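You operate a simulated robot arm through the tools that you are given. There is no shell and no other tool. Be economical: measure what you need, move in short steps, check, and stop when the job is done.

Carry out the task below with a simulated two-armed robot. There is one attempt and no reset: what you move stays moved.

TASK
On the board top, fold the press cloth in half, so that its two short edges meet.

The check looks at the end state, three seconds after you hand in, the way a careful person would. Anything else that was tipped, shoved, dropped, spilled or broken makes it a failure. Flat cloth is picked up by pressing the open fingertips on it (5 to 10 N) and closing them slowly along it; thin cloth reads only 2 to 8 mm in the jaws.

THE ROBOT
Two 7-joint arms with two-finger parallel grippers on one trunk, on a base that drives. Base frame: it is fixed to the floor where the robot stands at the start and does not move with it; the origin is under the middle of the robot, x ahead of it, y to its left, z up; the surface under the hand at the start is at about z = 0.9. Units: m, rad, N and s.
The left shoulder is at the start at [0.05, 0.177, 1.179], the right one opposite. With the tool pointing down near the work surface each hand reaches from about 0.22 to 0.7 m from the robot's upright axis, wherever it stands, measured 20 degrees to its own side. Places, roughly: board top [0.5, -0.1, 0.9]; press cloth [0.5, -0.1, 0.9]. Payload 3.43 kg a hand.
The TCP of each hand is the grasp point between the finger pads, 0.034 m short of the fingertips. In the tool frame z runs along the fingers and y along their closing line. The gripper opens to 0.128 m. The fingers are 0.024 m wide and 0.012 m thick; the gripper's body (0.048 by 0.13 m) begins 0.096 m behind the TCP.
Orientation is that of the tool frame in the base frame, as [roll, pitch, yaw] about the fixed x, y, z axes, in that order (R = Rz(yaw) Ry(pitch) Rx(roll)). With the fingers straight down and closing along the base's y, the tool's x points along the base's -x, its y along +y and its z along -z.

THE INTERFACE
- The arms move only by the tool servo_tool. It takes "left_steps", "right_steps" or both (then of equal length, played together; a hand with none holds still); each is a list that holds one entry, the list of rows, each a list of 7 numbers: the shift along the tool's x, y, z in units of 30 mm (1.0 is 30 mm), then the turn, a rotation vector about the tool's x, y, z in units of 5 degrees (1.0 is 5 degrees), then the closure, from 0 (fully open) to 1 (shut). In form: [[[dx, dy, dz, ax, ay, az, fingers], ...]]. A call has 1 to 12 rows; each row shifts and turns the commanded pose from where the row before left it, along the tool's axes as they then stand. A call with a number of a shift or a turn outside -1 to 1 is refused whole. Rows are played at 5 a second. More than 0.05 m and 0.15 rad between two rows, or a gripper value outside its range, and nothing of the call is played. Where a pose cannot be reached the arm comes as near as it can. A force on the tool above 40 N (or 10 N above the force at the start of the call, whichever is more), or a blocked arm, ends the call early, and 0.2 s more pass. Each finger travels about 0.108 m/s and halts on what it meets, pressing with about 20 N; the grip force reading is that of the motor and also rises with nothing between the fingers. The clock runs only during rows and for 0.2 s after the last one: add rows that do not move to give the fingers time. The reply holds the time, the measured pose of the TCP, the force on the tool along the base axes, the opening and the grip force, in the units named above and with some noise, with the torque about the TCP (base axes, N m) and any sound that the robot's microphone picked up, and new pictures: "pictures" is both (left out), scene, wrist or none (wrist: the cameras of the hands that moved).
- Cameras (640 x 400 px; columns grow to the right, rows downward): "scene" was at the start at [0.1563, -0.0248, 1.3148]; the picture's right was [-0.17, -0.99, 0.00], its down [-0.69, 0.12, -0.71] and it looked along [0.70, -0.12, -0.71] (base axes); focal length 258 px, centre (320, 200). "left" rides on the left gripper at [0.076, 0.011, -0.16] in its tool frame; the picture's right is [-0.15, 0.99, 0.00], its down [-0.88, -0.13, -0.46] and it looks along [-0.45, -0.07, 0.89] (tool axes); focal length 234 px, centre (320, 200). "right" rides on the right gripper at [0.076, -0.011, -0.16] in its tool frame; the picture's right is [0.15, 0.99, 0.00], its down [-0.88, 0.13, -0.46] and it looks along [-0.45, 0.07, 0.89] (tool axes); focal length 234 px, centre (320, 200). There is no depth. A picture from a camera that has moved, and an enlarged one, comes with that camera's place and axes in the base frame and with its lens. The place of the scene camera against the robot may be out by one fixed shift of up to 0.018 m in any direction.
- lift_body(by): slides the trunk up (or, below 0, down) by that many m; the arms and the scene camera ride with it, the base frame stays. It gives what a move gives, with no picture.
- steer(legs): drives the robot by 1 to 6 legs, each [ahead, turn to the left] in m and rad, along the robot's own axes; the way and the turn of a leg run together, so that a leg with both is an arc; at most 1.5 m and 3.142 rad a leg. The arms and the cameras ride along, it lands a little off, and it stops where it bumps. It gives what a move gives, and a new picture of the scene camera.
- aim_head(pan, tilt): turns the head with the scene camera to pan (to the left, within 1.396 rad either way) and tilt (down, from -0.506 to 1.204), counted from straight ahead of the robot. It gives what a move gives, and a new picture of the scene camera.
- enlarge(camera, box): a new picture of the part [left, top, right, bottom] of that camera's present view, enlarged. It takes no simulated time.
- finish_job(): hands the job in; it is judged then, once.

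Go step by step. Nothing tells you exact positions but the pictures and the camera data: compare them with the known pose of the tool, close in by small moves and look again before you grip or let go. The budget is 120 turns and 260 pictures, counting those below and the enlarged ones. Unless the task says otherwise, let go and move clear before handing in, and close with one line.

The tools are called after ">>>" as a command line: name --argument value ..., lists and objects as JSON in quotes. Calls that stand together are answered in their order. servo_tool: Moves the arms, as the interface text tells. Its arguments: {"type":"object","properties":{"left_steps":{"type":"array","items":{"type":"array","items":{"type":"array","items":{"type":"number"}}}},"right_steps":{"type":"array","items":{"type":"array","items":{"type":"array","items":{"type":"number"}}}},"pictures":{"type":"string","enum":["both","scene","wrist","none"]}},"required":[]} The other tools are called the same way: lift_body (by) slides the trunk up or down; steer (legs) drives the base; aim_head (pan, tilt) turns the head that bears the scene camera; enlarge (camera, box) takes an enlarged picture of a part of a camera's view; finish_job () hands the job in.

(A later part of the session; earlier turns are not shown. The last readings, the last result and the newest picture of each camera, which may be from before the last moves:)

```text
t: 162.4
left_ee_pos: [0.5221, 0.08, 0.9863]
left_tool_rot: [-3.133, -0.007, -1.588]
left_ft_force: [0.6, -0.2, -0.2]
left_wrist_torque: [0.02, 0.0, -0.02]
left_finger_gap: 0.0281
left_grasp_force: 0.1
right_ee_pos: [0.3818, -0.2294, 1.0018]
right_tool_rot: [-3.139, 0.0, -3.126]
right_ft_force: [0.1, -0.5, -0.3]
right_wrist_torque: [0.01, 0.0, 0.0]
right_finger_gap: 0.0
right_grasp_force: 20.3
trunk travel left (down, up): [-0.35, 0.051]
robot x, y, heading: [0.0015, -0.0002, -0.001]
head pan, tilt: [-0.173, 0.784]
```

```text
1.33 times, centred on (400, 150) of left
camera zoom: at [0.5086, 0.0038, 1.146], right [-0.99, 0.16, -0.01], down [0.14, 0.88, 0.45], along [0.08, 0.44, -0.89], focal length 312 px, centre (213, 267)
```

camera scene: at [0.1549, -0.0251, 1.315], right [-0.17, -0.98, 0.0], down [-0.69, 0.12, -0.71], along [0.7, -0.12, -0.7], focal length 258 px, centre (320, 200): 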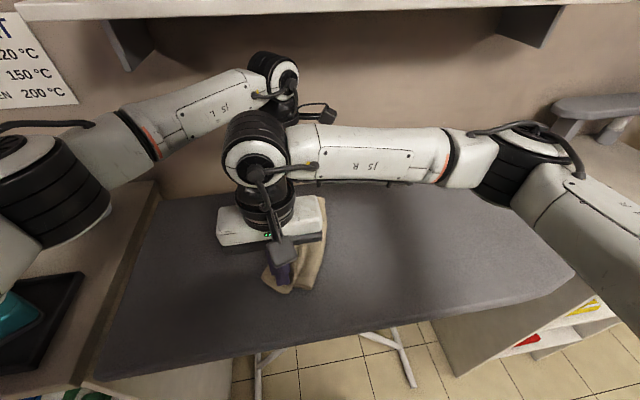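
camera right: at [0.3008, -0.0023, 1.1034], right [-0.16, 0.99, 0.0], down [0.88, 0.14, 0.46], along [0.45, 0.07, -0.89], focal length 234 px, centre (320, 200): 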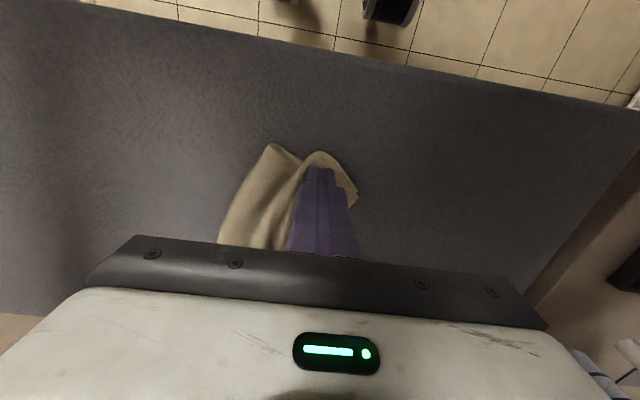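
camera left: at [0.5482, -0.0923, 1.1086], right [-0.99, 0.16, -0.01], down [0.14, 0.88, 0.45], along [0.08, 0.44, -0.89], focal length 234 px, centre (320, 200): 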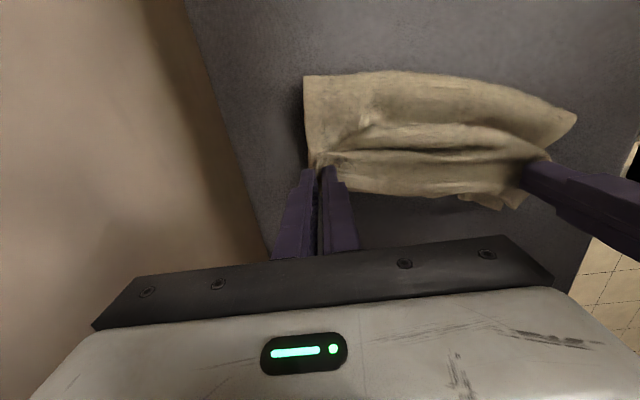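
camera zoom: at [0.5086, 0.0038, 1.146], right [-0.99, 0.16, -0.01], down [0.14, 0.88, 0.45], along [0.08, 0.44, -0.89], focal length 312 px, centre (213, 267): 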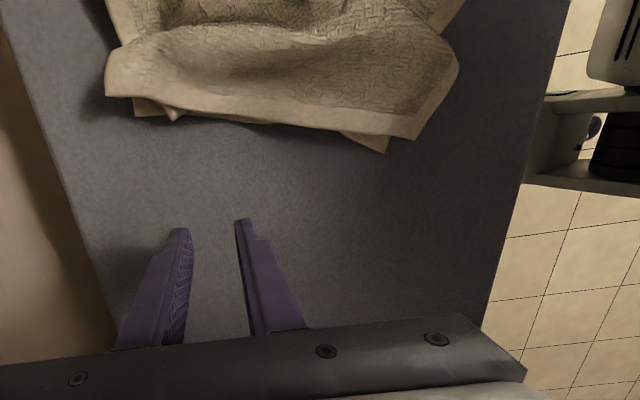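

The two short edges now lie almost together, and the leftover slack sits as ridges between the hem and the crease. I'll pinch the ridge nearest the crease with the right hand and draw it to the right, so it becomes the new crease.

>>> servo_tool --left_steps '[[[-0.8, 0, -0.3, 0, 0, 0, 1], [-0.8, 0, -0.3, 0, 0, 0, 1], [-0.8, 0, 0, 0, 0, 0, 1], [0, 0, 0, 0, 0, 0, 1], [0, 0, 0, 0, 0, 0, 1], [0, 0, 0, 0, 0, 0, 1], [0, 0, 0, 0, 0, 0, 1], [0, 0, 0, 0, 0, 0, 1]]]' --right_steps '[[[-0.6, 0.6, 0, 0, 0, 0, 0.6], [-0.6, 0.8, 0, 0, 0, 0, 0.6], [-0.6, 0.9, 0, 0, 0, 0, 0.6], [-0.15, 0.9, 0, 0, 0, 0, 0.6], [0, 0.9, 0, 0, 0, 0, 0.6], [0, 0.9, 0.2, 0, 0, 0, 0.6], [0, 0.9, 0.6, 0, 0, 0, 0.6], [0, 0, 0, 0, 0, 0, 0.6]]]'

>>> enlarge --camera "scene" --box '[210, 170, 350, 300]'

```text
t: 164.2
left_ee_pos: [0.5232, 0.1498, 1.0054]
left_tool_rot: [-3.132, -0.007, -1.587]
left_ft_force: [-0.9, 0.1, 1.0]
left_wrist_torque: [-0.01, -0.03, 0.01]
left_finger_gap: 0.0003
left_grasp_force: 20.0
right_ee_pos: [0.4378, -0.051, 0.9767]
right_tool_rot: [-3.139, -0.001, -3.127]
right_ft_force: [0.6, 0.1, 0.1]
right_wrist_torque: [0.01, -0.01, 0.01]
right_finger_gap: 0.0512
right_grasp_force: 0.1
trunk travel left (down, up): [-0.35, 0.051]
robot x, y, heading: [-0.004, 0.0001, -0.003]
head pan, tilt: [-0.173, 0.784]
camera scene: at [0.1563, -0.0256, 1.3148], right [-0.17, -0.98, 0.0], down [-0.69, 0.12, -0.71], along [0.7, -0.12, -0.71], focal length 258 px, centre (320, 200)
camera right: at [0.3622, -0.0645, 1.1358], right [-0.16, 0.99, 0.0], down [0.88, 0.14, 0.46], along [0.45, 0.07, -0.89], focal length 234 px, centre (320, 200)
camera left: at [0.5098, 0.0746, 1.1646], right [-0.99, 0.16, -0.01], down [0.14, 0.88, 0.45], along [0.08, 0.44, -0.89], focal length 234 px, centre (320, 200)
```

scene: 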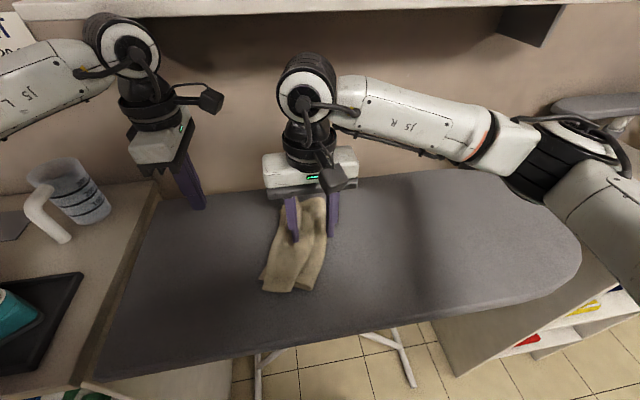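
right: 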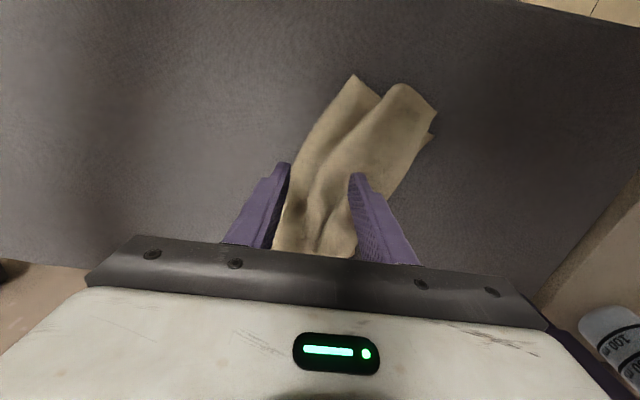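
left: 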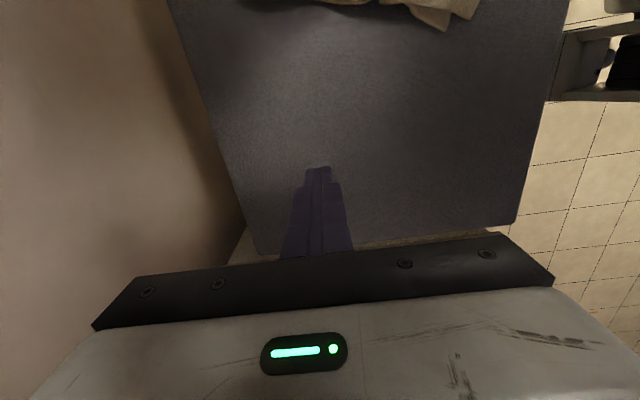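

```text
3.08 times, centred on (280, 235) of scene
camera zoom: at [0.1563, -0.0256, 1.3148], right [-0.17, -0.98, 0.0], down [-0.69, 0.12, -0.71], along [0.7, -0.12, -0.71], focal length 794 px, centre (443, 92)
```

zoom: 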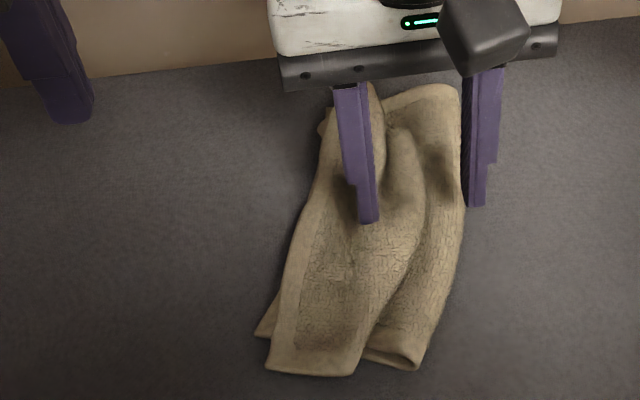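

>>> servo_tool --right_steps '[[[0, 0.1, 0, 0, 0, 0, 0.72], [0, 0, 0.5, 0, 0, 0, 0.72], [0, 0, 0.4, 0, 0, 0, 0.72], [0, 0, 0, 0, 0, 0, 0.72], [0, 0, 0, 0, 0, 0, 0.8], [0, 0, 0, 0, 0, 0, 0.88], [0, 0, 0, 0, 0, 0, 0.96], [0, 0, 0, 0, 0, 0, 1], [0, 0, 0, 0, 0, 0, 1], [0, 0, -0.4, 0, 0, 0, 1], [0, 0, -0.4, 0, 0, 0, 1]]]' --pictures "none"

>>> enlarge --camera "scene" --box '[210, 170, 350, 300]'

```text
t: 166.6
left_ee_pos: [0.5225, 0.1503, 1.0057]
left_tool_rot: [-3.132, -0.01, -1.587]
left_ft_force: [0.4, 0.0, -0.5]
left_wrist_torque: [0.01, 0.02, 0.01]
left_finger_gap: 0.0
left_grasp_force: 20.0
right_ee_pos: [0.4372, -0.0484, 0.9735]
right_tool_rot: [-3.139, 0.0, -3.128]
right_ft_force: [0.7, -0.1, -0.4]
right_wrist_torque: [-0.01, 0.0, 0.02]
right_finger_gap: 0.0047
right_grasp_force: 19.9
trunk travel left (down, up): [-0.35, 0.051]
robot x, y, heading: [0.0002, -0.0009, -0.001]
head pan, tilt: [-0.173, 0.784]
```

```text
3.08 times, centred on (280, 235) of scene
camera zoom: at [0.1563, -0.0253, 1.3148], right [-0.17, -0.98, 0.0], down [-0.69, 0.12, -0.71], along [0.7, -0.12, -0.71], focal length 794 px, centre (443, 92)
```

zoom: 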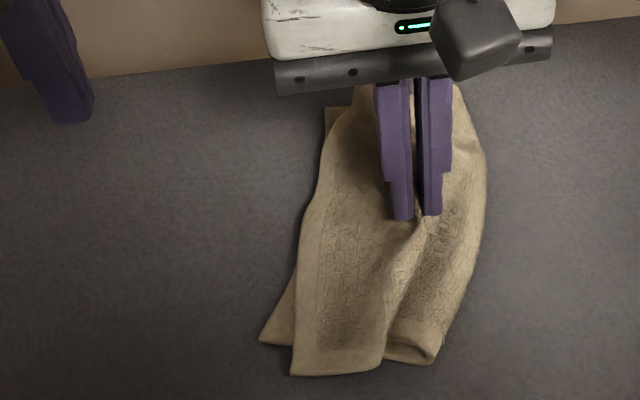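

>>> servo_tool --right_steps '[[[0, -0.5, -0.2, 0, 0, 0, 1], [0, -0.5, 0, 0, 0, 0, 1], [0, -0.5, 0, 0, 0, 0, 1], [0, -0.5, 0, 0, 0, 0, 1], [0, -0.4, 0.2, 0, 0, 0, 1], [0, 0, 0, 0, 0, 0, 1]]]' --pictures "wrist"

>>> enlarge --camera "scene" --box '[210, 170, 350, 300]'

```text
t: 168.0
left_ee_pos: [0.5244, 0.1498, 1.0057]
left_tool_rot: [-3.133, -0.006, -1.588]
left_ft_force: [0.2, 0.4, -0.6]
left_wrist_torque: [-0.03, -0.02, 0.01]
left_finger_gap: 0.0
left_grasp_force: 20.0
right_ee_pos: [0.4393, -0.1209, 0.9734]
right_tool_rot: [-3.14, 0.002, -3.127]
right_ft_force: [-0.2, -0.3, -0.4]
right_wrist_torque: [0.01, -0.02, -0.01]
right_finger_gap: 0.0048
right_grasp_force: 19.9
trunk travel left (down, up): [-0.35, 0.051]
robot x, y, heading: [0.0014, 0.0013, 0.0]
head pan, tilt: [-0.173, 0.784]
camera right: at [0.3639, -0.1339, 1.1328], right [-0.16, 0.99, 0.0], down [0.88, 0.14, 0.46], along [0.45, 0.07, -0.89], focal length 234 px, centre (320, 200)
```

right: 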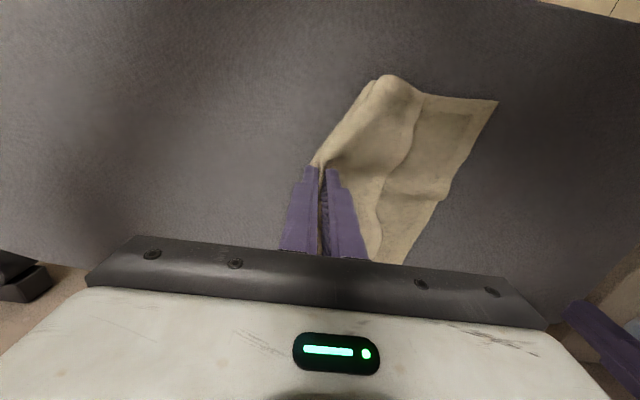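

```text
3.08 times, centred on (280, 235) of scene
camera zoom: at [0.1563, -0.0252, 1.3148], right [-0.17, -0.98, 0.0], down [-0.69, 0.12, -0.71], along [0.7, -0.12, -0.71], focal length 794 px, centre (443, 92)
```

zoom: 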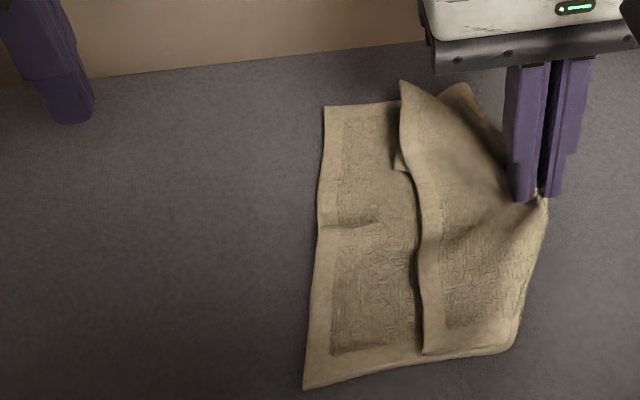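

That worked very well: the bottom layer is flat, the crease has moved right, and the top hem lies flat with its edge facing left, just 5–6 cm short of the bottom edge. I'm releasing here and setting up both hands to draw the hem corners to the left.

>>> servo_tool --right_steps '[[[0, 0, 0.5, 0, 0, 0, 1], [0, 0, 0.4, 0, 0, 0, 1], [0, 0, 0, 0, 0, 0, 0.9], [0, 0, 0, 0, 0, 0, 0.75], [0, 0, -0.5, 0, 0, 0, 0.75], [0, 0, -0.8, 0, 0, 0, 0.78], [0, 0, -0.8, 0, 0, -1, 0.78], [0, 0, 0, 0, 0, -1, 0.78], [0, 0, 0, 0, 0, -1, 0.78], [0, 0, 0, 0, 0, -1, 0.78], [0, 0, 0, 0, 0, -1, 0.78], [0, 0, 0, 0, 0, -1, 0.78]]]' --left_steps '[[[0, 0, 0, 0, 0, 0, 0.8], [0, 0, 0, 0, 0, 0, 0.8], [0, 0, 0, 0, 0, 0, 0.8], [0, 0, 0, 0, 0, 0, 0.8], [0, 0.6, 0, 0, 0, 0, 0.8], [0, 0.6, 0, 0, 0, 0, 0.8], [0, 0.6, 0, 0, 0, 0, 0.8], [0.5, 0.6, 0, 0, 0, 0, 0.8], [0.5, 0.6, 0, 0, 0, 0, 0.8], [0.5, 0.6, 0, 0, 0, 0, 0.8], [0.5, 0.6, 0, 0, 0, 0, 0.8], [0.5, 0.4, 0, 0, 0, 0, 0.8]]]' --pictures "none"

>>> enlarge --camera "scene" --box '[210, 170, 350, 300]'

```text
t: 170.6
left_ee_pos: [0.3844, 0.0794, 1.0007]
left_tool_rot: [-3.134, -0.008, -1.587]
left_ft_force: [-0.1, 0.3, -0.3]
left_wrist_torque: [0.0, 0.01, 0.02]
left_finger_gap: 0.0257
left_grasp_force: 0.1
right_ee_pos: [0.4381, -0.1201, 1.0099]
right_tool_rot: [-3.141, 0.0, -2.603]
right_ft_force: [-0.4, -0.4, -0.5]
right_wrist_torque: [-0.02, -0.01, -0.02]
right_finger_gap: 0.0283
right_grasp_force: 0.1
trunk travel left (down, up): [-0.35, 0.051]
robot x, y, heading: [0.0005, -0.0006, -0.002]
head pan, tilt: [-0.173, 0.784]
```

```text
3.08 times, centred on (280, 235) of scene
camera zoom: at [0.1563, -0.0256, 1.3148], right [-0.17, -0.98, 0.0], down [-0.69, 0.12, -0.71], along [0.7, -0.12, -0.71], focal length 794 px, centre (443, 92)
```

zoom: 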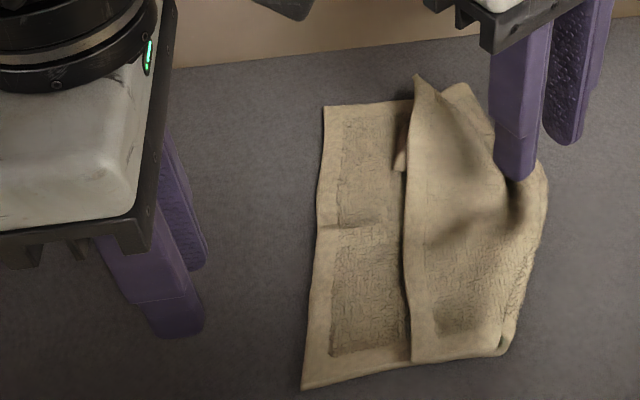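

>>> servo_tool --right_steps '[[[0, 0, -0.2, 0, 0, -1, 0.8], [0, 0, 0, 0, 0, -1, 0.8], [0, 0, 0, 0, 0, -0.8, 0.8], [-0.64, -0.29, 0, 0, 0, 0, 0.8], [-0.64, -0.29, 0, 0, 0, 0, 0.8], [-0.64, -0.29, 0, 0, 0, 0, 0.8], [-0.64, -0.29, 0.3, 0, 0, 0, 0.8], [-0.64, -0.29, 0.6, 0, 0, 0, 0.8], [-0.62, -0.29, 0.6, 0, 0, 0, 0.8], [0, 0, 0, 0, 0, 0, 0.8]]]' --left_steps '[[[0.45, 0, 0, 0, 0, 0, 0.8], [0.45, 0, 0, 0, 0, 0, 0.8], [0.45, 0, 0, 0, 0, 0, 0.8], [0.45, 0, 0, 0, 0, 0, 0.8], [0.45, 0, 0.2, 0, 0, 0, 0.8], [0.45, 0.05, 0.2, 0, 0, 0, 0.8], [0.45, 0.05, 0.3, 0, 0, 0, 0.8], [0.45, 0.05, 0.3, 0, 0, 0, 0.8], [0.45, 0, 0.2, 0, 0, 0, 0.8], [0, 0, 0, 0, 0, 0, 0.8]]]'

>>> enlarge --camera "scene" --box '[210, 170, 350, 300]'

```text
t: 172.8
left_ee_pos: [0.3775, -0.0433, 0.9669]
left_tool_rot: [-3.133, -0.006, -1.586]
left_ft_force: [-0.5, -0.1, -0.5]
left_wrist_torque: [0.0, -0.01, 0.0]
left_finger_gap: 0.0258
left_grasp_force: 0.1
right_ee_pos: [0.5495, -0.0776, 0.9771]
right_tool_rot: [-3.14, -0.004, -2.357]
right_ft_force: [-0.6, -0.7, 0.1]
right_wrist_torque: [0.02, -0.01, 0.0]
right_finger_gap: 0.0256
right_grasp_force: 0.0
right hand out of reach, approached as far as the arm can: row 9
trunk travel left (down, up): [-0.35, 0.051]
robot x, y, heading: [-0.0029, 0.0004, -0.004]
head pan, tilt: [-0.173, 0.784]
camera scene: at [0.1564, -0.0252, 1.3148], right [-0.17, -0.98, 0.0], down [-0.69, 0.12, -0.71], along [0.7, -0.12, -0.71], focal length 258 px, centre (320, 200)
camera right: at [0.5045, -0.14, 1.1361], right [-0.8, 0.6, 0.0], down [0.53, 0.71, 0.45], along [0.27, 0.36, -0.89], focal length 234 px, centre (320, 200)
camera left: at [0.3643, -0.1187, 1.1266], right [-0.99, 0.16, -0.01], down [0.14, 0.88, 0.45], along [0.08, 0.44, -0.89], focal length 234 px, centre (320, 200)
```

scene: 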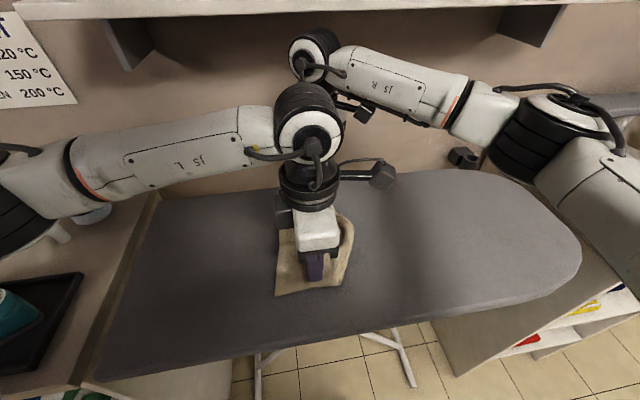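
right: 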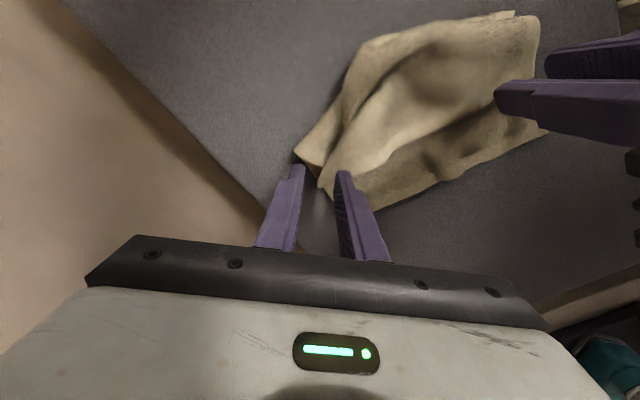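
left: 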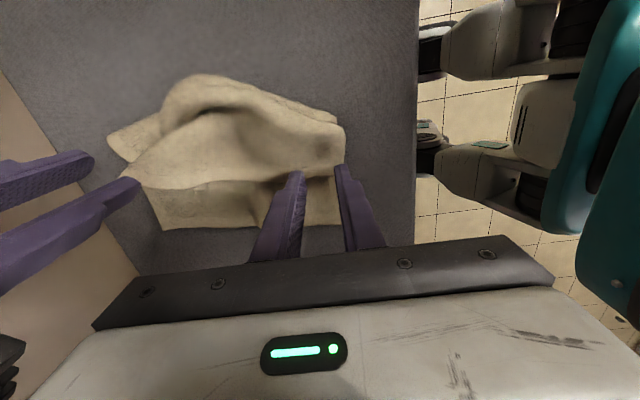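

```text
3.08 times, centred on (280, 235) of scene
camera zoom: at [0.1564, -0.0252, 1.3148], right [-0.17, -0.98, 0.0], down [-0.69, 0.12, -0.71], along [0.7, -0.12, -0.71], focal length 794 px, centre (443, 92)
```

zoom: 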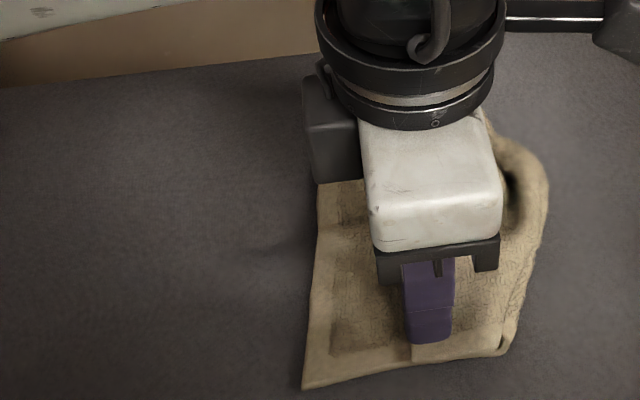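

>>> servo_tool --left_steps '[[[0, -0.5, 0, 0, 0, 0, 0.8], [0, 0, 0.4, 0, 0, 0, 0.8], [0, 0, 0.3, 0, 0, 0, 0.8], [0, 0, 0, 0, 0, 0, 0.8]]]' --right_steps '[[[-0.2, 0, 0.3, 0, 0, 0, 0.8], [0, 0, 0.5, 0, 0, 0, 0.8], [0, 0, 0.15, 0, 0, 0, 0.8], [0, 0, 0, 0, 0, 0, 0.8]]]'

>>> enlarge --camera "scene" --box '[260, 220, 350, 300]'

```text
t: 173.8
left_ee_pos: [0.393, -0.0428, 0.9472]
left_tool_rot: [-3.132, -0.007, -1.585]
left_ft_force: [-0.2, -0.3, -0.4]
left_wrist_torque: [-0.01, 0.01, -0.03]
left_finger_gap: 0.0257
left_grasp_force: 0.0
right_ee_pos: [0.5535, -0.0749, 0.9485]
right_tool_rot: [-3.14, 0.0, -2.359]
right_ft_force: [0.6, -0.9, 0.4]
right_wrist_torque: [0.03, -0.01, -0.01]
right_finger_gap: 0.0256
right_grasp_force: 0.1
trunk travel left (down, up): [-0.35, 0.051]
robot x, y, heading: [-0.002, 0.0004, 0.005]
head pan, tilt: [-0.173, 0.784]
camera scene: at [0.1562, -0.0254, 1.3148], right [-0.17, -0.98, 0.0], down [-0.69, 0.12, -0.71], along [0.7, -0.12, -0.71], focal length 258 px, centre (320, 200)
camera right: at [0.508, -0.1364, 1.1088], right [-0.8, 0.6, 0.0], down [0.53, 0.71, 0.46], along [0.27, 0.36, -0.89], focal length 234 px, centre (320, 200)
camera left: at [0.3797, -0.1186, 1.1073], right [-0.99, 0.16, -0.01], down [0.14, 0.88, 0.45], along [0.08, 0.44, -0.89], focal length 234 px, centre (320, 200)
```

scene: 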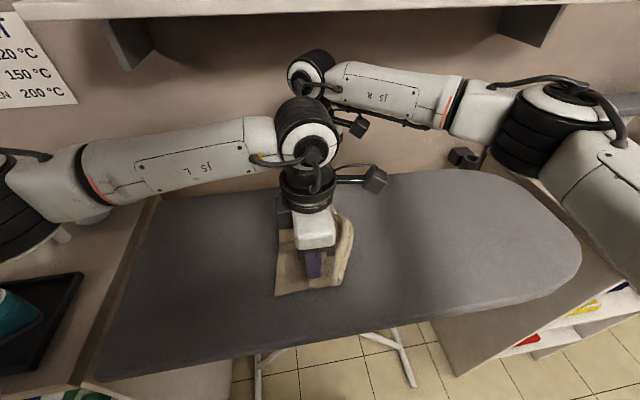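
right: 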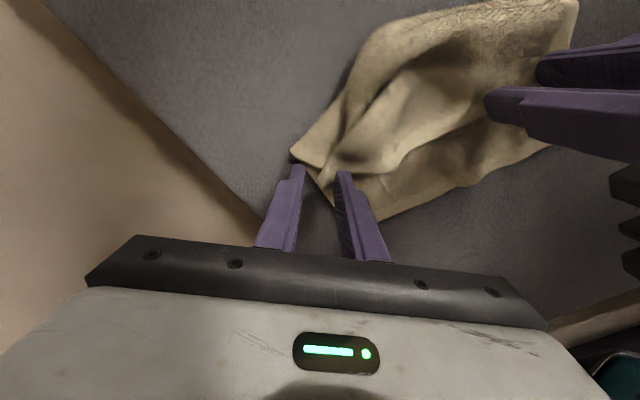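
left: 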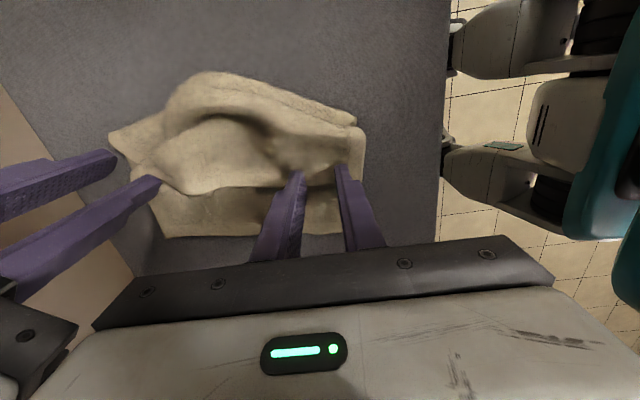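

```text
5.00 times, centred on (305, 260) of scene
camera zoom: at [0.1562, -0.0254, 1.3148], right [-0.17, -0.98, 0.0], down [-0.69, 0.12, -0.71], along [0.7, -0.12, -0.71], focal length 1290 px, centre (395, -100)
```

zoom: 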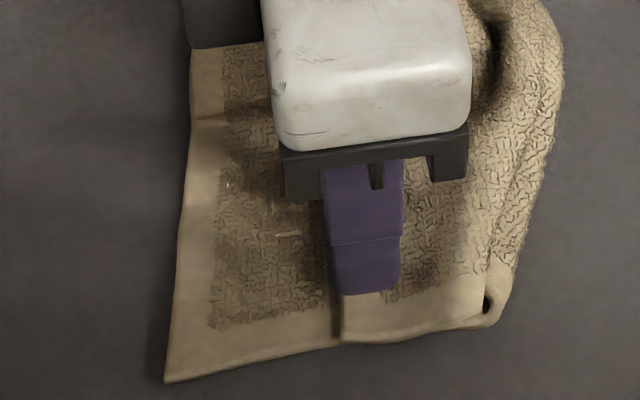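

>>> servo_tool --left_steps '[[[0, 0, 0.12, 0, 0, 0, 0.8], [0, 0, 0.06, 0, 0, 0, 0.8], [0, 0, 0, 0, 0, 0, 0.8]]]' --right_steps '[[[-0.1, 0, 0.12, 0, 0, 0, 0.8], [0, 0, 0.08, 0, 0, 0, 0.8], [0, 0, 0, 0, 0, 0, 0.8]]]' --pictures "none"

```text
t: 174.6
left_ee_pos: [0.3919, -0.0433, 0.9419]
left_tool_rot: [-3.133, -0.007, -1.586]
left_ft_force: [1.0, 0.0, 5.6]
left_wrist_torque: [-0.08, -0.11, 0.02]
left_finger_gap: 0.0257
left_grasp_force: 0.1
right_ee_pos: [0.5538, -0.0739, 0.947]
right_tool_rot: [-3.139, 0.0, -2.361]
right_ft_force: [-0.3, -0.4, 2.3]
right_wrist_torque: [0.02, 0.04, -0.01]
right_finger_gap: 0.0256
right_grasp_force: 0.2
right hand out of reach, approached as far as the arm can: row 1
trunk travel left (down, up): [-0.35, 0.051]
robot x, y, heading: [-0.0003, -0.002, 0.0]
head pan, tilt: [-0.173, 0.784]
```

>>> servo_tool --left_steps '[[[0, 0, 0, 0, 0, 0, 0.8], [0, 0, 0, 0, 0, 0, 0.85], [0, 0, 0, 0, 0, 0, 0.9], [0, 0, 0, 0, 0, 0, 0.95], [0, 0, 0, 0, 0, 0, 1.0], [0, 0, 0, 0, 0, 0, 1.0], [0, 0, -0.3, 0, 0, 0, 1.0], [0, 0, -0.3, 0, 0, 0, 1.0], [0, 0, 0, 0, 0, 0, 1.0]]]' --right_steps '[[[0, 0, 0.12, 0, 0, 0, 0.8], [0, 0, 0, 0, 0, 0, 0.85], [0, 0, 0, 0, 0, 0, 0.9], [0, 0, 0, 0, 0, 0, 0.95], [0, 0, 0, 0, 0, 0, 1.0], [0, 0, 0, 0, 0, 0, 1.0], [0, 0, -0.4, 0, 0, 0, 1.0], [0, 0, -0.4, 0, 0, 0, 1.0], [0, 0, 0, 0, 0, 0, 1.0]]]'

>>> enlarge --camera "scene" --box '[230, 170, 370, 300]'

```text
t: 176.6
left_ee_pos: [0.393, -0.0434, 0.9594]
left_tool_rot: [-3.135, -0.006, -1.587]
left_ft_force: [0.3, 0.4, 0.5]
left_wrist_torque: [-0.02, -0.05, 0.02]
left_finger_gap: 0.0037
left_grasp_force: 19.5
right_ee_pos: [0.5543, -0.0768, 0.9673]
right_tool_rot: [-3.139, -0.001, -2.364]
right_ft_force: [0.0, 0.5, 1.0]
right_wrist_torque: [0.0, 0.01, 0.01]
right_finger_gap: 0.0056
right_grasp_force: 20.2
trunk travel left (down, up): [-0.35, 0.051]
robot x, y, heading: [-0.0012, -0.003, 0.004]
head pan, tilt: [-0.173, 0.784]
camera scene: at [0.1564, -0.0254, 1.3147], right [-0.17, -0.98, 0.0], down [-0.69, 0.12, -0.71], along [0.7, -0.12, -0.71], focal length 258 px, centre (320, 200)
camera right: at [0.5082, -0.1382, 1.1263], right [-0.8, 0.6, 0.0], down [0.54, 0.71, 0.45], along [0.28, 0.36, -0.89], focal length 234 px, centre (320, 200)
camera left: at [0.3795, -0.1184, 1.119], right [-0.99, 0.16, -0.01], down [0.14, 0.88, 0.45], along [0.08, 0.44, -0.89], focal length 234 px, centre (320, 200)
```

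scene: 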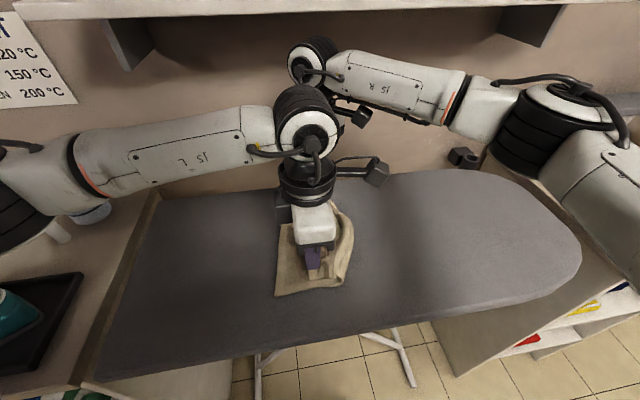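
right: 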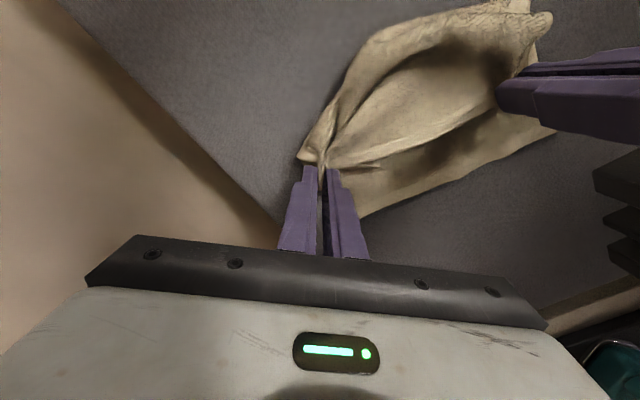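
left: 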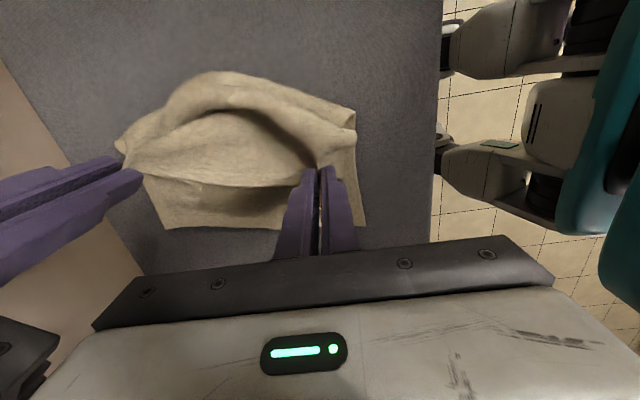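

```text
3.08 times, centred on (300, 235) of scene
camera zoom: at [0.1564, -0.0254, 1.3147], right [-0.17, -0.98, 0.0], down [-0.69, 0.12, -0.71], along [0.7, -0.12, -0.71], focal length 794 px, centre (382, 92)
```

zoom: 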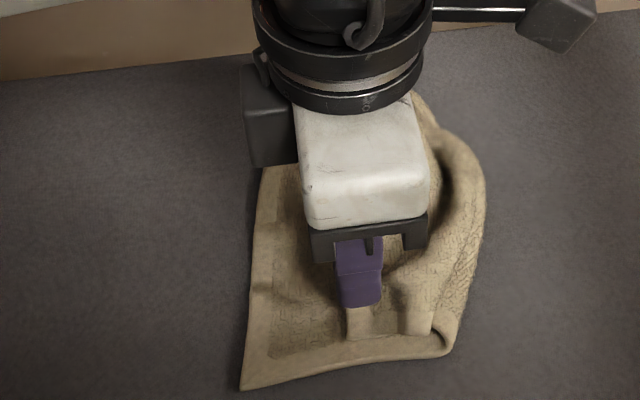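

The left hand holds a single layer, but the right caught several. I'm releasing the right and moving it away, while the left draws the near corner to its partner.

>>> servo_tool --right_steps '[[[0, 0, 0.4, 0, 0, 0, 1], [0, 0, 0.3, 0, 0, 0, 1], [0, 0, 0, 0, 0, 0, 0.9], [0, 0, 0, 0, 0, 0, 0.75], [0, 0, -0.7, 0, 0, 0, 0.75], [0, 0, -0.7, 0, 0, 1, 0.75], [0, 0, -0.3, 0, 0, 1, 0.75], [0, 0, 0, 0, 0, 1, 0.75], [0, 0, 0, 0, 0, 1, 0.75], [0, 0, 0, 0, 0, 1, 0.75], [0, 0, 0, 0, 0, 1, 0.75], [0, 0, 0, 0, 0, 1, 0.75]]]' --left_steps '[[[0, 0, 0, 0, 0, 0, 1], [0, 0, 0, 0, 0, 0, 1], [0, 0, 0, 0, 0, 0, 1], [0, 0, 0, 0, 0, 0, 1], [0, 0, 0, 0, 0, 0, 1], [-0.3, 0, -0.2, 0, 0, 0, 1], [-0.4, 0, 0, 0, 0, 0, 1], [-0.4, 0, 0, 0, 0, 0, 1], [-0.4, 0, 0, 0, 0, 0, 1], [-0.4, 0, 0.2, 0, 0, 0, 1], [0, 0, 0.2, 0, 0, 0, 1], [0, 0, 0, 0, 0, 0, 1]]]' --pictures "none"

>>> servo_tool --right_steps '[[[0.3, -0.8, 0, 0, 0, 1, 0.75], [0.3, -0.8, 0, 0, 0, 1, 0.75], [0, -1, 0, 0, 0, 0, 0.75], [0, -1, 0, 0, 0, 0, 0.75], [0, -1, 0, 0, 0, 0, 0.75], [0, -1, 0, 0, 0, 0, 0.75], [0, -1, 0, 0, 0, 0, 0.75]]]' --pictures "scene"

>>> enlarge --camera "scene" --box '[230, 170, 370, 300]'

```text
t: 179.2
left_ee_pos: [0.3921, 0.0134, 0.9519]
left_tool_rot: [-3.132, -0.008, -1.585]
left_ft_force: [-0.3, -0.5, 0.8]
left_wrist_torque: [0.0, -0.03, 0.02]
left_finger_gap: 0.0039
left_grasp_force: 20.4
right_ee_pos: [0.5523, -0.0753, 0.9925]
right_tool_rot: [-3.137, -0.004, -2.97]
right_ft_force: [-0.6, -0.9, 0.2]
right_wrist_torque: [0.01, 0.04, 0.0]
right_finger_gap: 0.032
right_grasp_force: 0.2
trunk travel left (down, up): [-0.35, 0.051]
robot x, y, heading: [0.0005, 0.0013, -0.003]
head pan, tilt: [-0.173, 0.784]
```

```text
t: 180.8
left_ee_pos: [0.3939, 0.014, 0.9538]
left_tool_rot: [-3.134, -0.006, -1.585]
left_ft_force: [0.0, -0.5, 1.1]
left_wrist_torque: [0.0, -0.01, 0.0]
left_finger_gap: 0.0039
left_grasp_force: 20.4
right_ee_pos: [0.541, -0.2755, 0.9968]
right_tool_rot: [-3.138, 0.0, 3.14]
right_ft_force: [0.4, 0.5, 0.5]
right_wrist_torque: [-0.01, -0.02, 0.06]
right_finger_gap: 0.032
right_grasp_force: 0.0
trunk travel left (down, up): [-0.35, 0.051]
robot x, y, heading: [-0.002, -0.0012, -0.005]
head pan, tilt: [-0.173, 0.784]
camera scene: at [0.1561, -0.0246, 1.3148], right [-0.17, -0.98, 0.0], down [-0.69, 0.12, -0.71], along [0.7, -0.12, -0.71], focal length 258 px, centre (320, 200)
```

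scene: 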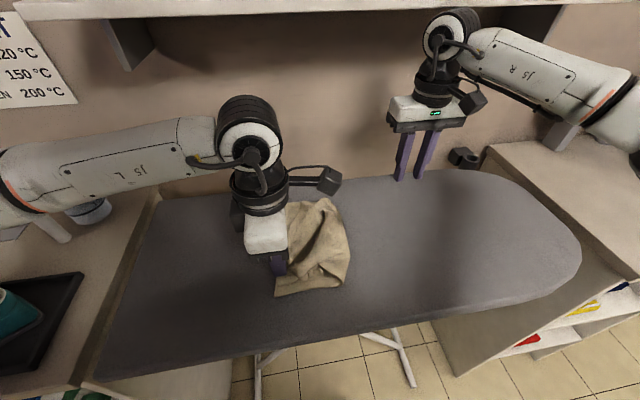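

```text
3.08 times, centred on (300, 235) of scene
camera zoom: at [0.1561, -0.0246, 1.3148], right [-0.17, -0.98, 0.0], down [-0.69, 0.12, -0.71], along [0.7, -0.12, -0.71], focal length 794 px, centre (382, 92)
```

zoom: 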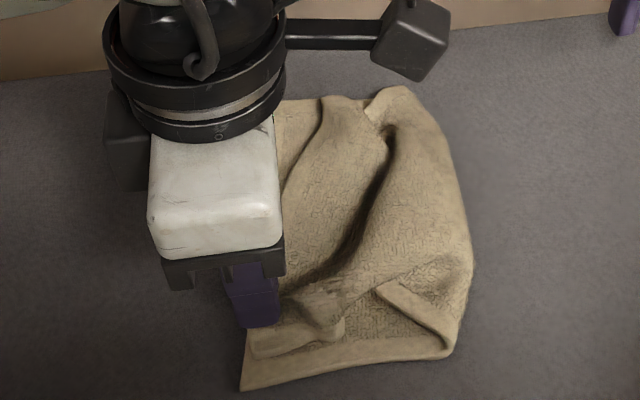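

>>> servo_tool --left_steps '[[[0, 0.1, 0.2, 0, 0, 0, 1], [0, 0, 0.1, 0, 0, 0, 1], [0, 0, 0, 0, 0, 0, 0.9], [0, 0, 0, 0, 0, 0, 0.78], [0, 0, 0, 0, 0, 0, 0.78], [0, 0, -0.6, 0, 0, 0, 0.78], [0, 0, -0.8, 0, 0, 0, 0.78], [-0.8, 0, -0.3, 0, 0, 0, 0.78], [-0.9, -0.5, 0, 0, 0, 0, 0.78], [-0.9, -0.7, 0, 0, 0, 0, 0.78], [0, -0.7, 0, 0, 0, 0, 0.78], [0, -0.7, 0, 0, 0, 0, 0.78]]]'

>>> enlarge --camera "scene" --box '[230, 170, 370, 300]'

```text
t: 183.4
left_ee_pos: [0.4706, 0.0917, 0.9972]
left_tool_rot: [-3.133, -0.007, -1.59]
left_ft_force: [0.4, 0.4, 0.1]
left_wrist_torque: [-0.02, 0.02, -0.04]
left_finger_gap: 0.0283
left_grasp_force: 0.1
right_ee_pos: [0.5434, -0.2758, 0.9971]
right_tool_rot: [-3.14, 0.0, 3.141]
right_ft_force: [0.1, 0.2, 0.5]
right_wrist_torque: [0.01, -0.03, 0.04]
right_finger_gap: 0.0321
right_grasp_force: 0.0
trunk travel left (down, up): [-0.35, 0.051]
robot x, y, heading: [0.0, 0.0014, -0.002]
head pan, tilt: [-0.173, 0.784]
camera scene: at [0.1561, -0.0253, 1.3148], right [-0.17, -0.98, 0.0], down [-0.69, 0.12, -0.71], along [0.7, -0.12, -0.71], focal length 258 px, centre (320, 200)
camera left: at [0.4577, 0.0157, 1.1558], right [-0.99, 0.16, -0.01], down [0.14, 0.88, 0.45], along [0.08, 0.44, -0.89], focal length 234 px, centre (320, 200)
```

scene: 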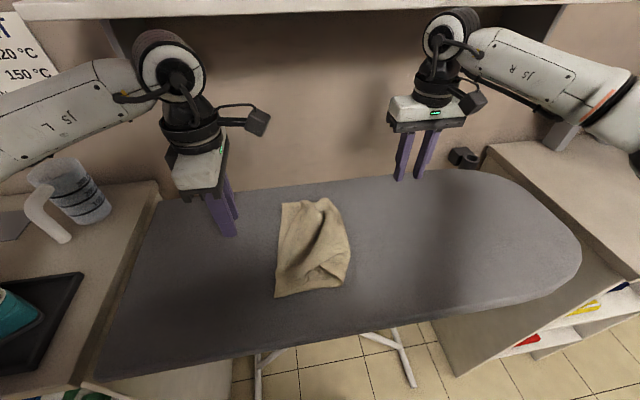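
left: 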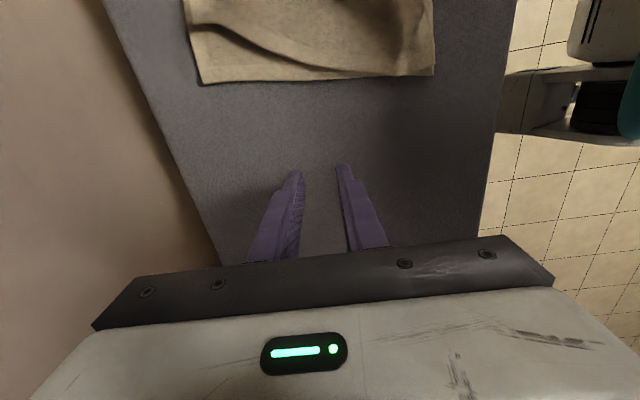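

```text
3.08 times, centred on (300, 235) of scene
camera zoom: at [0.1561, -0.0253, 1.3148], right [-0.17, -0.98, 0.0], down [-0.69, 0.12, -0.71], along [0.7, -0.12, -0.71], focal length 794 px, centre (382, 92)
```

zoom: 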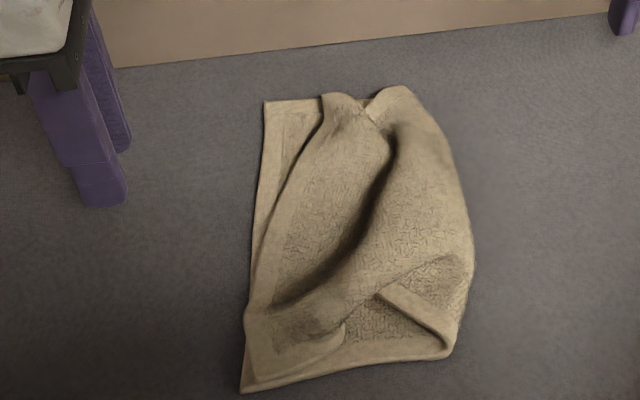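

The near corners now coincide. I'm moving the left hand to the far corner, which is about 4 cm short of its partner.

>>> servo_tool --left_steps '[[[0.6, -0.37, 0, 0, 0, 0, 0.8], [0.75, -0.37, 0, 0, 0, 0, 0.8], [0.75, -0.37, 0, 0, 0, 0, 0.8], [0.75, -0.37, 0.3, 0, 0, 0, 0.8], [0.75, -0.37, 0.4, 0, 0, 0, 0.8], [0.75, -0.37, 0.5, 0, 0, 0, 0.8], [0, 0, 0, 0, 0, 0, 0.8]]]' --pictures "wrist"

>>> enlarge --camera "scene" --box '[250, 170, 350, 250]'

```text
t: 185.0
left_ee_pos: [0.5346, -0.0399, 0.9612]
left_tool_rot: [-3.132, -0.007, -1.588]
left_ft_force: [0.2, -0.1, -0.9]
left_wrist_torque: [0.0, 0.0, -0.02]
left_finger_gap: 0.0254
left_grasp_force: 0.2
right_ee_pos: [0.5432, -0.2739, 0.9975]
right_tool_rot: [-3.141, 0.0, 3.135]
right_ft_force: [0.8, -0.2, -0.5]
right_wrist_torque: [0.06, 0.0, 0.01]
right_finger_gap: 0.032
right_grasp_force: 0.0
trunk travel left (down, up): [-0.35, 0.051]
robot x, y, heading: [0.0016, -0.0001, -0.004]
head pan, tilt: [-0.173, 0.784]
camera left: at [0.521, -0.1157, 1.1203], right [-0.99, 0.16, -0.01], down [0.14, 0.88, 0.45], along [0.08, 0.44, -0.89], focal length 234 px, centre (320, 200)
```

left: 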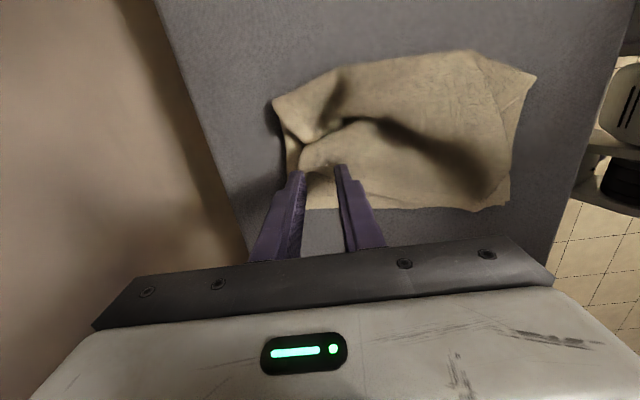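

```text
5.00 times, centred on (300, 210) of scene
camera zoom: at [0.1561, -0.0253, 1.3148], right [-0.17, -0.98, 0.0], down [-0.69, 0.12, -0.71], along [0.7, -0.12, -0.71], focal length 1290 px, centre (420, 150)
```

zoom: 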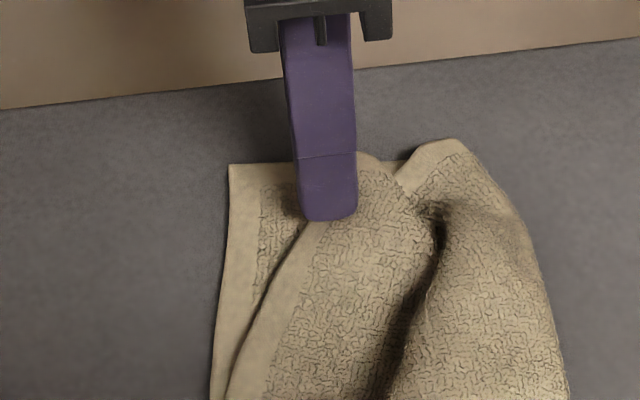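

>>> servo_tool --left_steps '[[[-0.15, 0, 0.3, 0, 0, 0, 0.8], [0, 0, 0.2, 0, 0, 0, 0.8], [0, 0, 0.08, 0, 0, 0, 0.8], [0, 0, 0, 0, 0, 0, 0.8]]]' --pictures "none"

```text
t: 186.0
left_ee_pos: [0.5355, -0.0366, 0.9435]
left_tool_rot: [-3.133, -0.005, -1.586]
left_ft_force: [0.5, -0.7, 3.6]
left_wrist_torque: [-0.06, 0.02, 0.0]
left_finger_gap: 0.0253
left_grasp_force: 0.0
right_ee_pos: [0.5425, -0.2747, 0.9959]
right_tool_rot: [-3.139, 0.0, 3.14]
right_ft_force: [0.3, -0.3, 0.8]
right_wrist_torque: [0.01, 0.02, -0.05]
right_finger_gap: 0.0324
right_grasp_force: 0.2
trunk travel left (down, up): [-0.35, 0.051]
robot x, y, heading: [-0.004, -0.0006, 0.001]
head pan, tilt: [-0.173, 0.784]
```

>>> servo_tool --left_steps '[[[0, 0, 0, 0, 0, 0, 0.85], [0, 0, 0, 0, 0, 0, 0.9], [0, 0, 0, 0, 0, 0, 0.95], [0, 0, 0, 0, 0, 0, 1.0], [0, 0, 0, 0, 0, 0, 1.0], [0, 0, -0.35, 0, 0, 0, 1.0], [0, 0, -0.35, 0, 0, 0, 1.0], [-0.35, -0.1, 0, 0, 0, 0, 1.0], [-0.35, -0.1, 0, 0, 0, 0, 1.0], [-0.35, -0.1, 0, 0, 0, 0, 1.0], [-0.35, -0.1, 0.2, 0, 0, 0, 1.0], [0, 0, 0, 0, 0, 0, 1.0]]]' --pictures "wrist"

>>> enlarge --camera "scene" --box '[230, 170, 370, 300]'

```text
t: 188.6
left_ee_pos: [0.5457, 0.0067, 0.9595]
left_tool_rot: [-3.132, -0.006, -1.588]
left_ft_force: [-0.9, -0.1, 0.3]
left_wrist_torque: [0.02, 0.01, 0.0]
left_finger_gap: 0.0
left_grasp_force: 20.1
right_ee_pos: [0.5431, -0.2739, 0.9972]
right_tool_rot: [-3.14, 0.001, 3.139]
right_ft_force: [-0.4, -0.5, 0.6]
right_wrist_torque: [-0.02, -0.04, -0.02]
right_finger_gap: 0.032
right_grasp_force: 0.2
trunk travel left (down, up): [-0.35, 0.051]
robot x, y, heading: [0.0009, -0.0011, 0.005]
head pan, tilt: [-0.173, 0.784]
camera left: at [0.5326, -0.0697, 1.1188], right [-0.99, 0.16, -0.01], down [0.14, 0.88, 0.45], along [0.08, 0.44, -0.89], focal length 234 px, centre (320, 200)
```

left: 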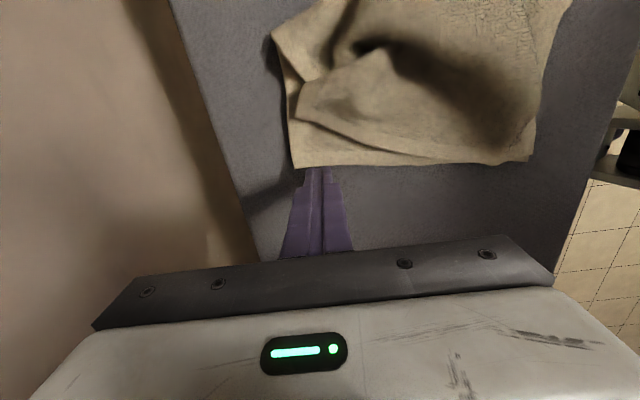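

```text
3.08 times, centred on (300, 235) of scene
camera zoom: at [0.1562, -0.0256, 1.3148], right [-0.17, -0.98, 0.0], down [-0.69, 0.12, -0.71], along [0.7, -0.12, -0.71], focal length 794 px, centre (382, 92)
```

zoom: 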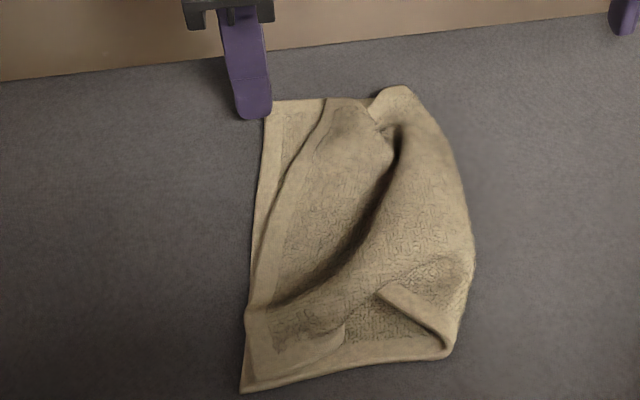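

The pinch slipped, so I'm going back to press a little more firmly and slightly further in.

>>> servo_tool --left_steps '[[[0, 0, -0.4, 0, 0, 0, 0.9], [0.4, 0.08, 0, 0, 0, 0, 0.78], [0.4, 0.08, 0, 0, 0, 0, 0.78], [0.4, 0.08, 0, 0, 0, 0, 0.78], [0.4, 0.08, 0, 0, 0, 0, 0.78], [0, 0, 0.5, 0, 0, 0, 0.78], [0, 0, 0.42, 0, 0, 0, 0.78], [0, 0, 0.1, 0, 0, 0, 0.78], [0, 0, 0, 0, 0, 0, 0.78]]]' --pictures "none"

>>> enlarge --camera "scene" --box '[250, 170, 350, 250]'

```text
t: 190.6
left_ee_pos: [0.5361, -0.0429, 0.9422]
left_tool_rot: [-3.132, -0.008, -1.588]
left_ft_force: [-0.1, 1.9, 22.4]
left_wrist_torque: [-0.15, 0.49, 0.0]
left_finger_gap: 0.0282
left_grasp_force: 0.1
right_ee_pos: [0.5417, -0.2745, 0.997]
right_tool_rot: [-3.141, -0.003, 3.139]
right_ft_force: [-0.2, 0.6, 0.8]
right_wrist_torque: [0.01, -0.01, -0.02]
right_finger_gap: 0.0321
right_grasp_force: 0.0
trunk travel left (down, up): [-0.35, 0.051]
robot x, y, heading: [-0.0024, -0.0001, -0.0]
head pan, tilt: [-0.173, 0.784]
```

```text
5.00 times, centred on (300, 210) of scene
camera zoom: at [0.1559, -0.0255, 1.3151], right [-0.17, -0.98, 0.0], down [-0.69, 0.12, -0.71], along [0.7, -0.12, -0.7], focal length 1290 px, centre (420, 150)
```

zoom: 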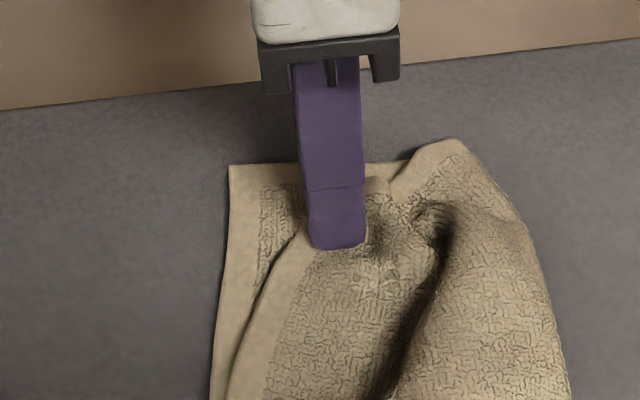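

>>> servo_tool --left_steps '[[[0, 0, -0.07, 0, 0, 0, 0.78], [0, 0, 0, 0, 0, 0, 0.82], [0, 0, 0, 0, 0, 0, 0.86], [0, 0, 0, 0, 0, 0, 0.9], [0, 0, 0, 0, 0, 0, 0.94], [0, 0, 0, 0, 0, 0, 1.0], [0, 0, 0, 0, 0, 0, 1.0], [0, 0, -0.35, 0, 0, 0, 1.0], [0, 0, -0.35, 0, 0, 0, 1.0], [0, 0, 0, 0, 0, 0, 1.0]]]' --pictures "wrist"

>>> enlarge --camera "scene" --box '[230, 170, 370, 300]'

```text
t: 192.8
left_ee_pos: [0.5334, -0.0431, 0.9638]
left_tool_rot: [-3.133, -0.008, -1.587]
left_ft_force: [0.2, 0.5, 0.0]
left_wrist_torque: [0.02, -0.01, 0.01]
left_finger_gap: 0.0037
left_grasp_force: 20.3
right_ee_pos: [0.5435, -0.2747, 0.9974]
right_tool_rot: [-3.14, 0.0, 3.14]
right_ft_force: [-0.4, -0.2, -0.1]
right_wrist_torque: [-0.01, -0.01, 0.01]
right_finger_gap: 0.0321
right_grasp_force: 0.1
trunk travel left (down, up): [-0.35, 0.051]
robot x, y, heading: [0.0022, -0.0027, 0.002]
head pan, tilt: [-0.173, 0.784]
camera left: at [0.5214, -0.1186, 1.1225], right [-0.99, 0.16, -0.01], down [0.14, 0.88, 0.45], along [0.08, 0.44, -0.89], focal length 234 px, centre (320, 200)
```

left: 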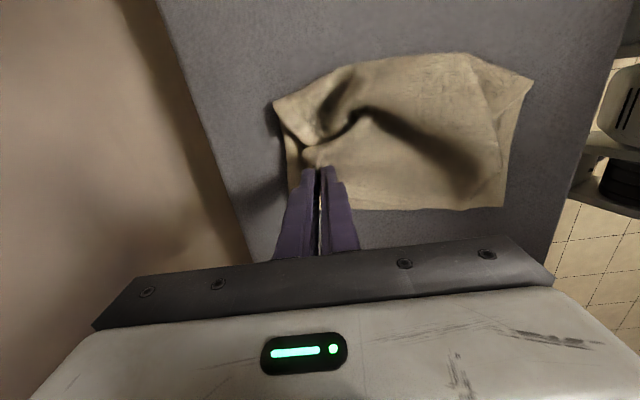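

```text
3.08 times, centred on (300, 235) of scene
camera zoom: at [0.1561, -0.0257, 1.3148], right [-0.17, -0.98, 0.0], down [-0.69, 0.12, -0.71], along [0.7, -0.12, -0.71], focal length 794 px, centre (382, 92)
```

zoom: 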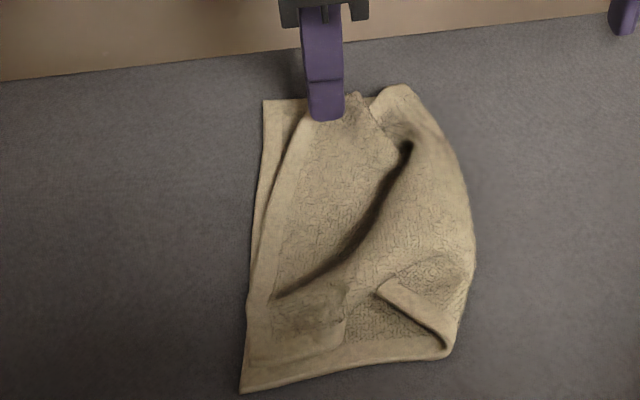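

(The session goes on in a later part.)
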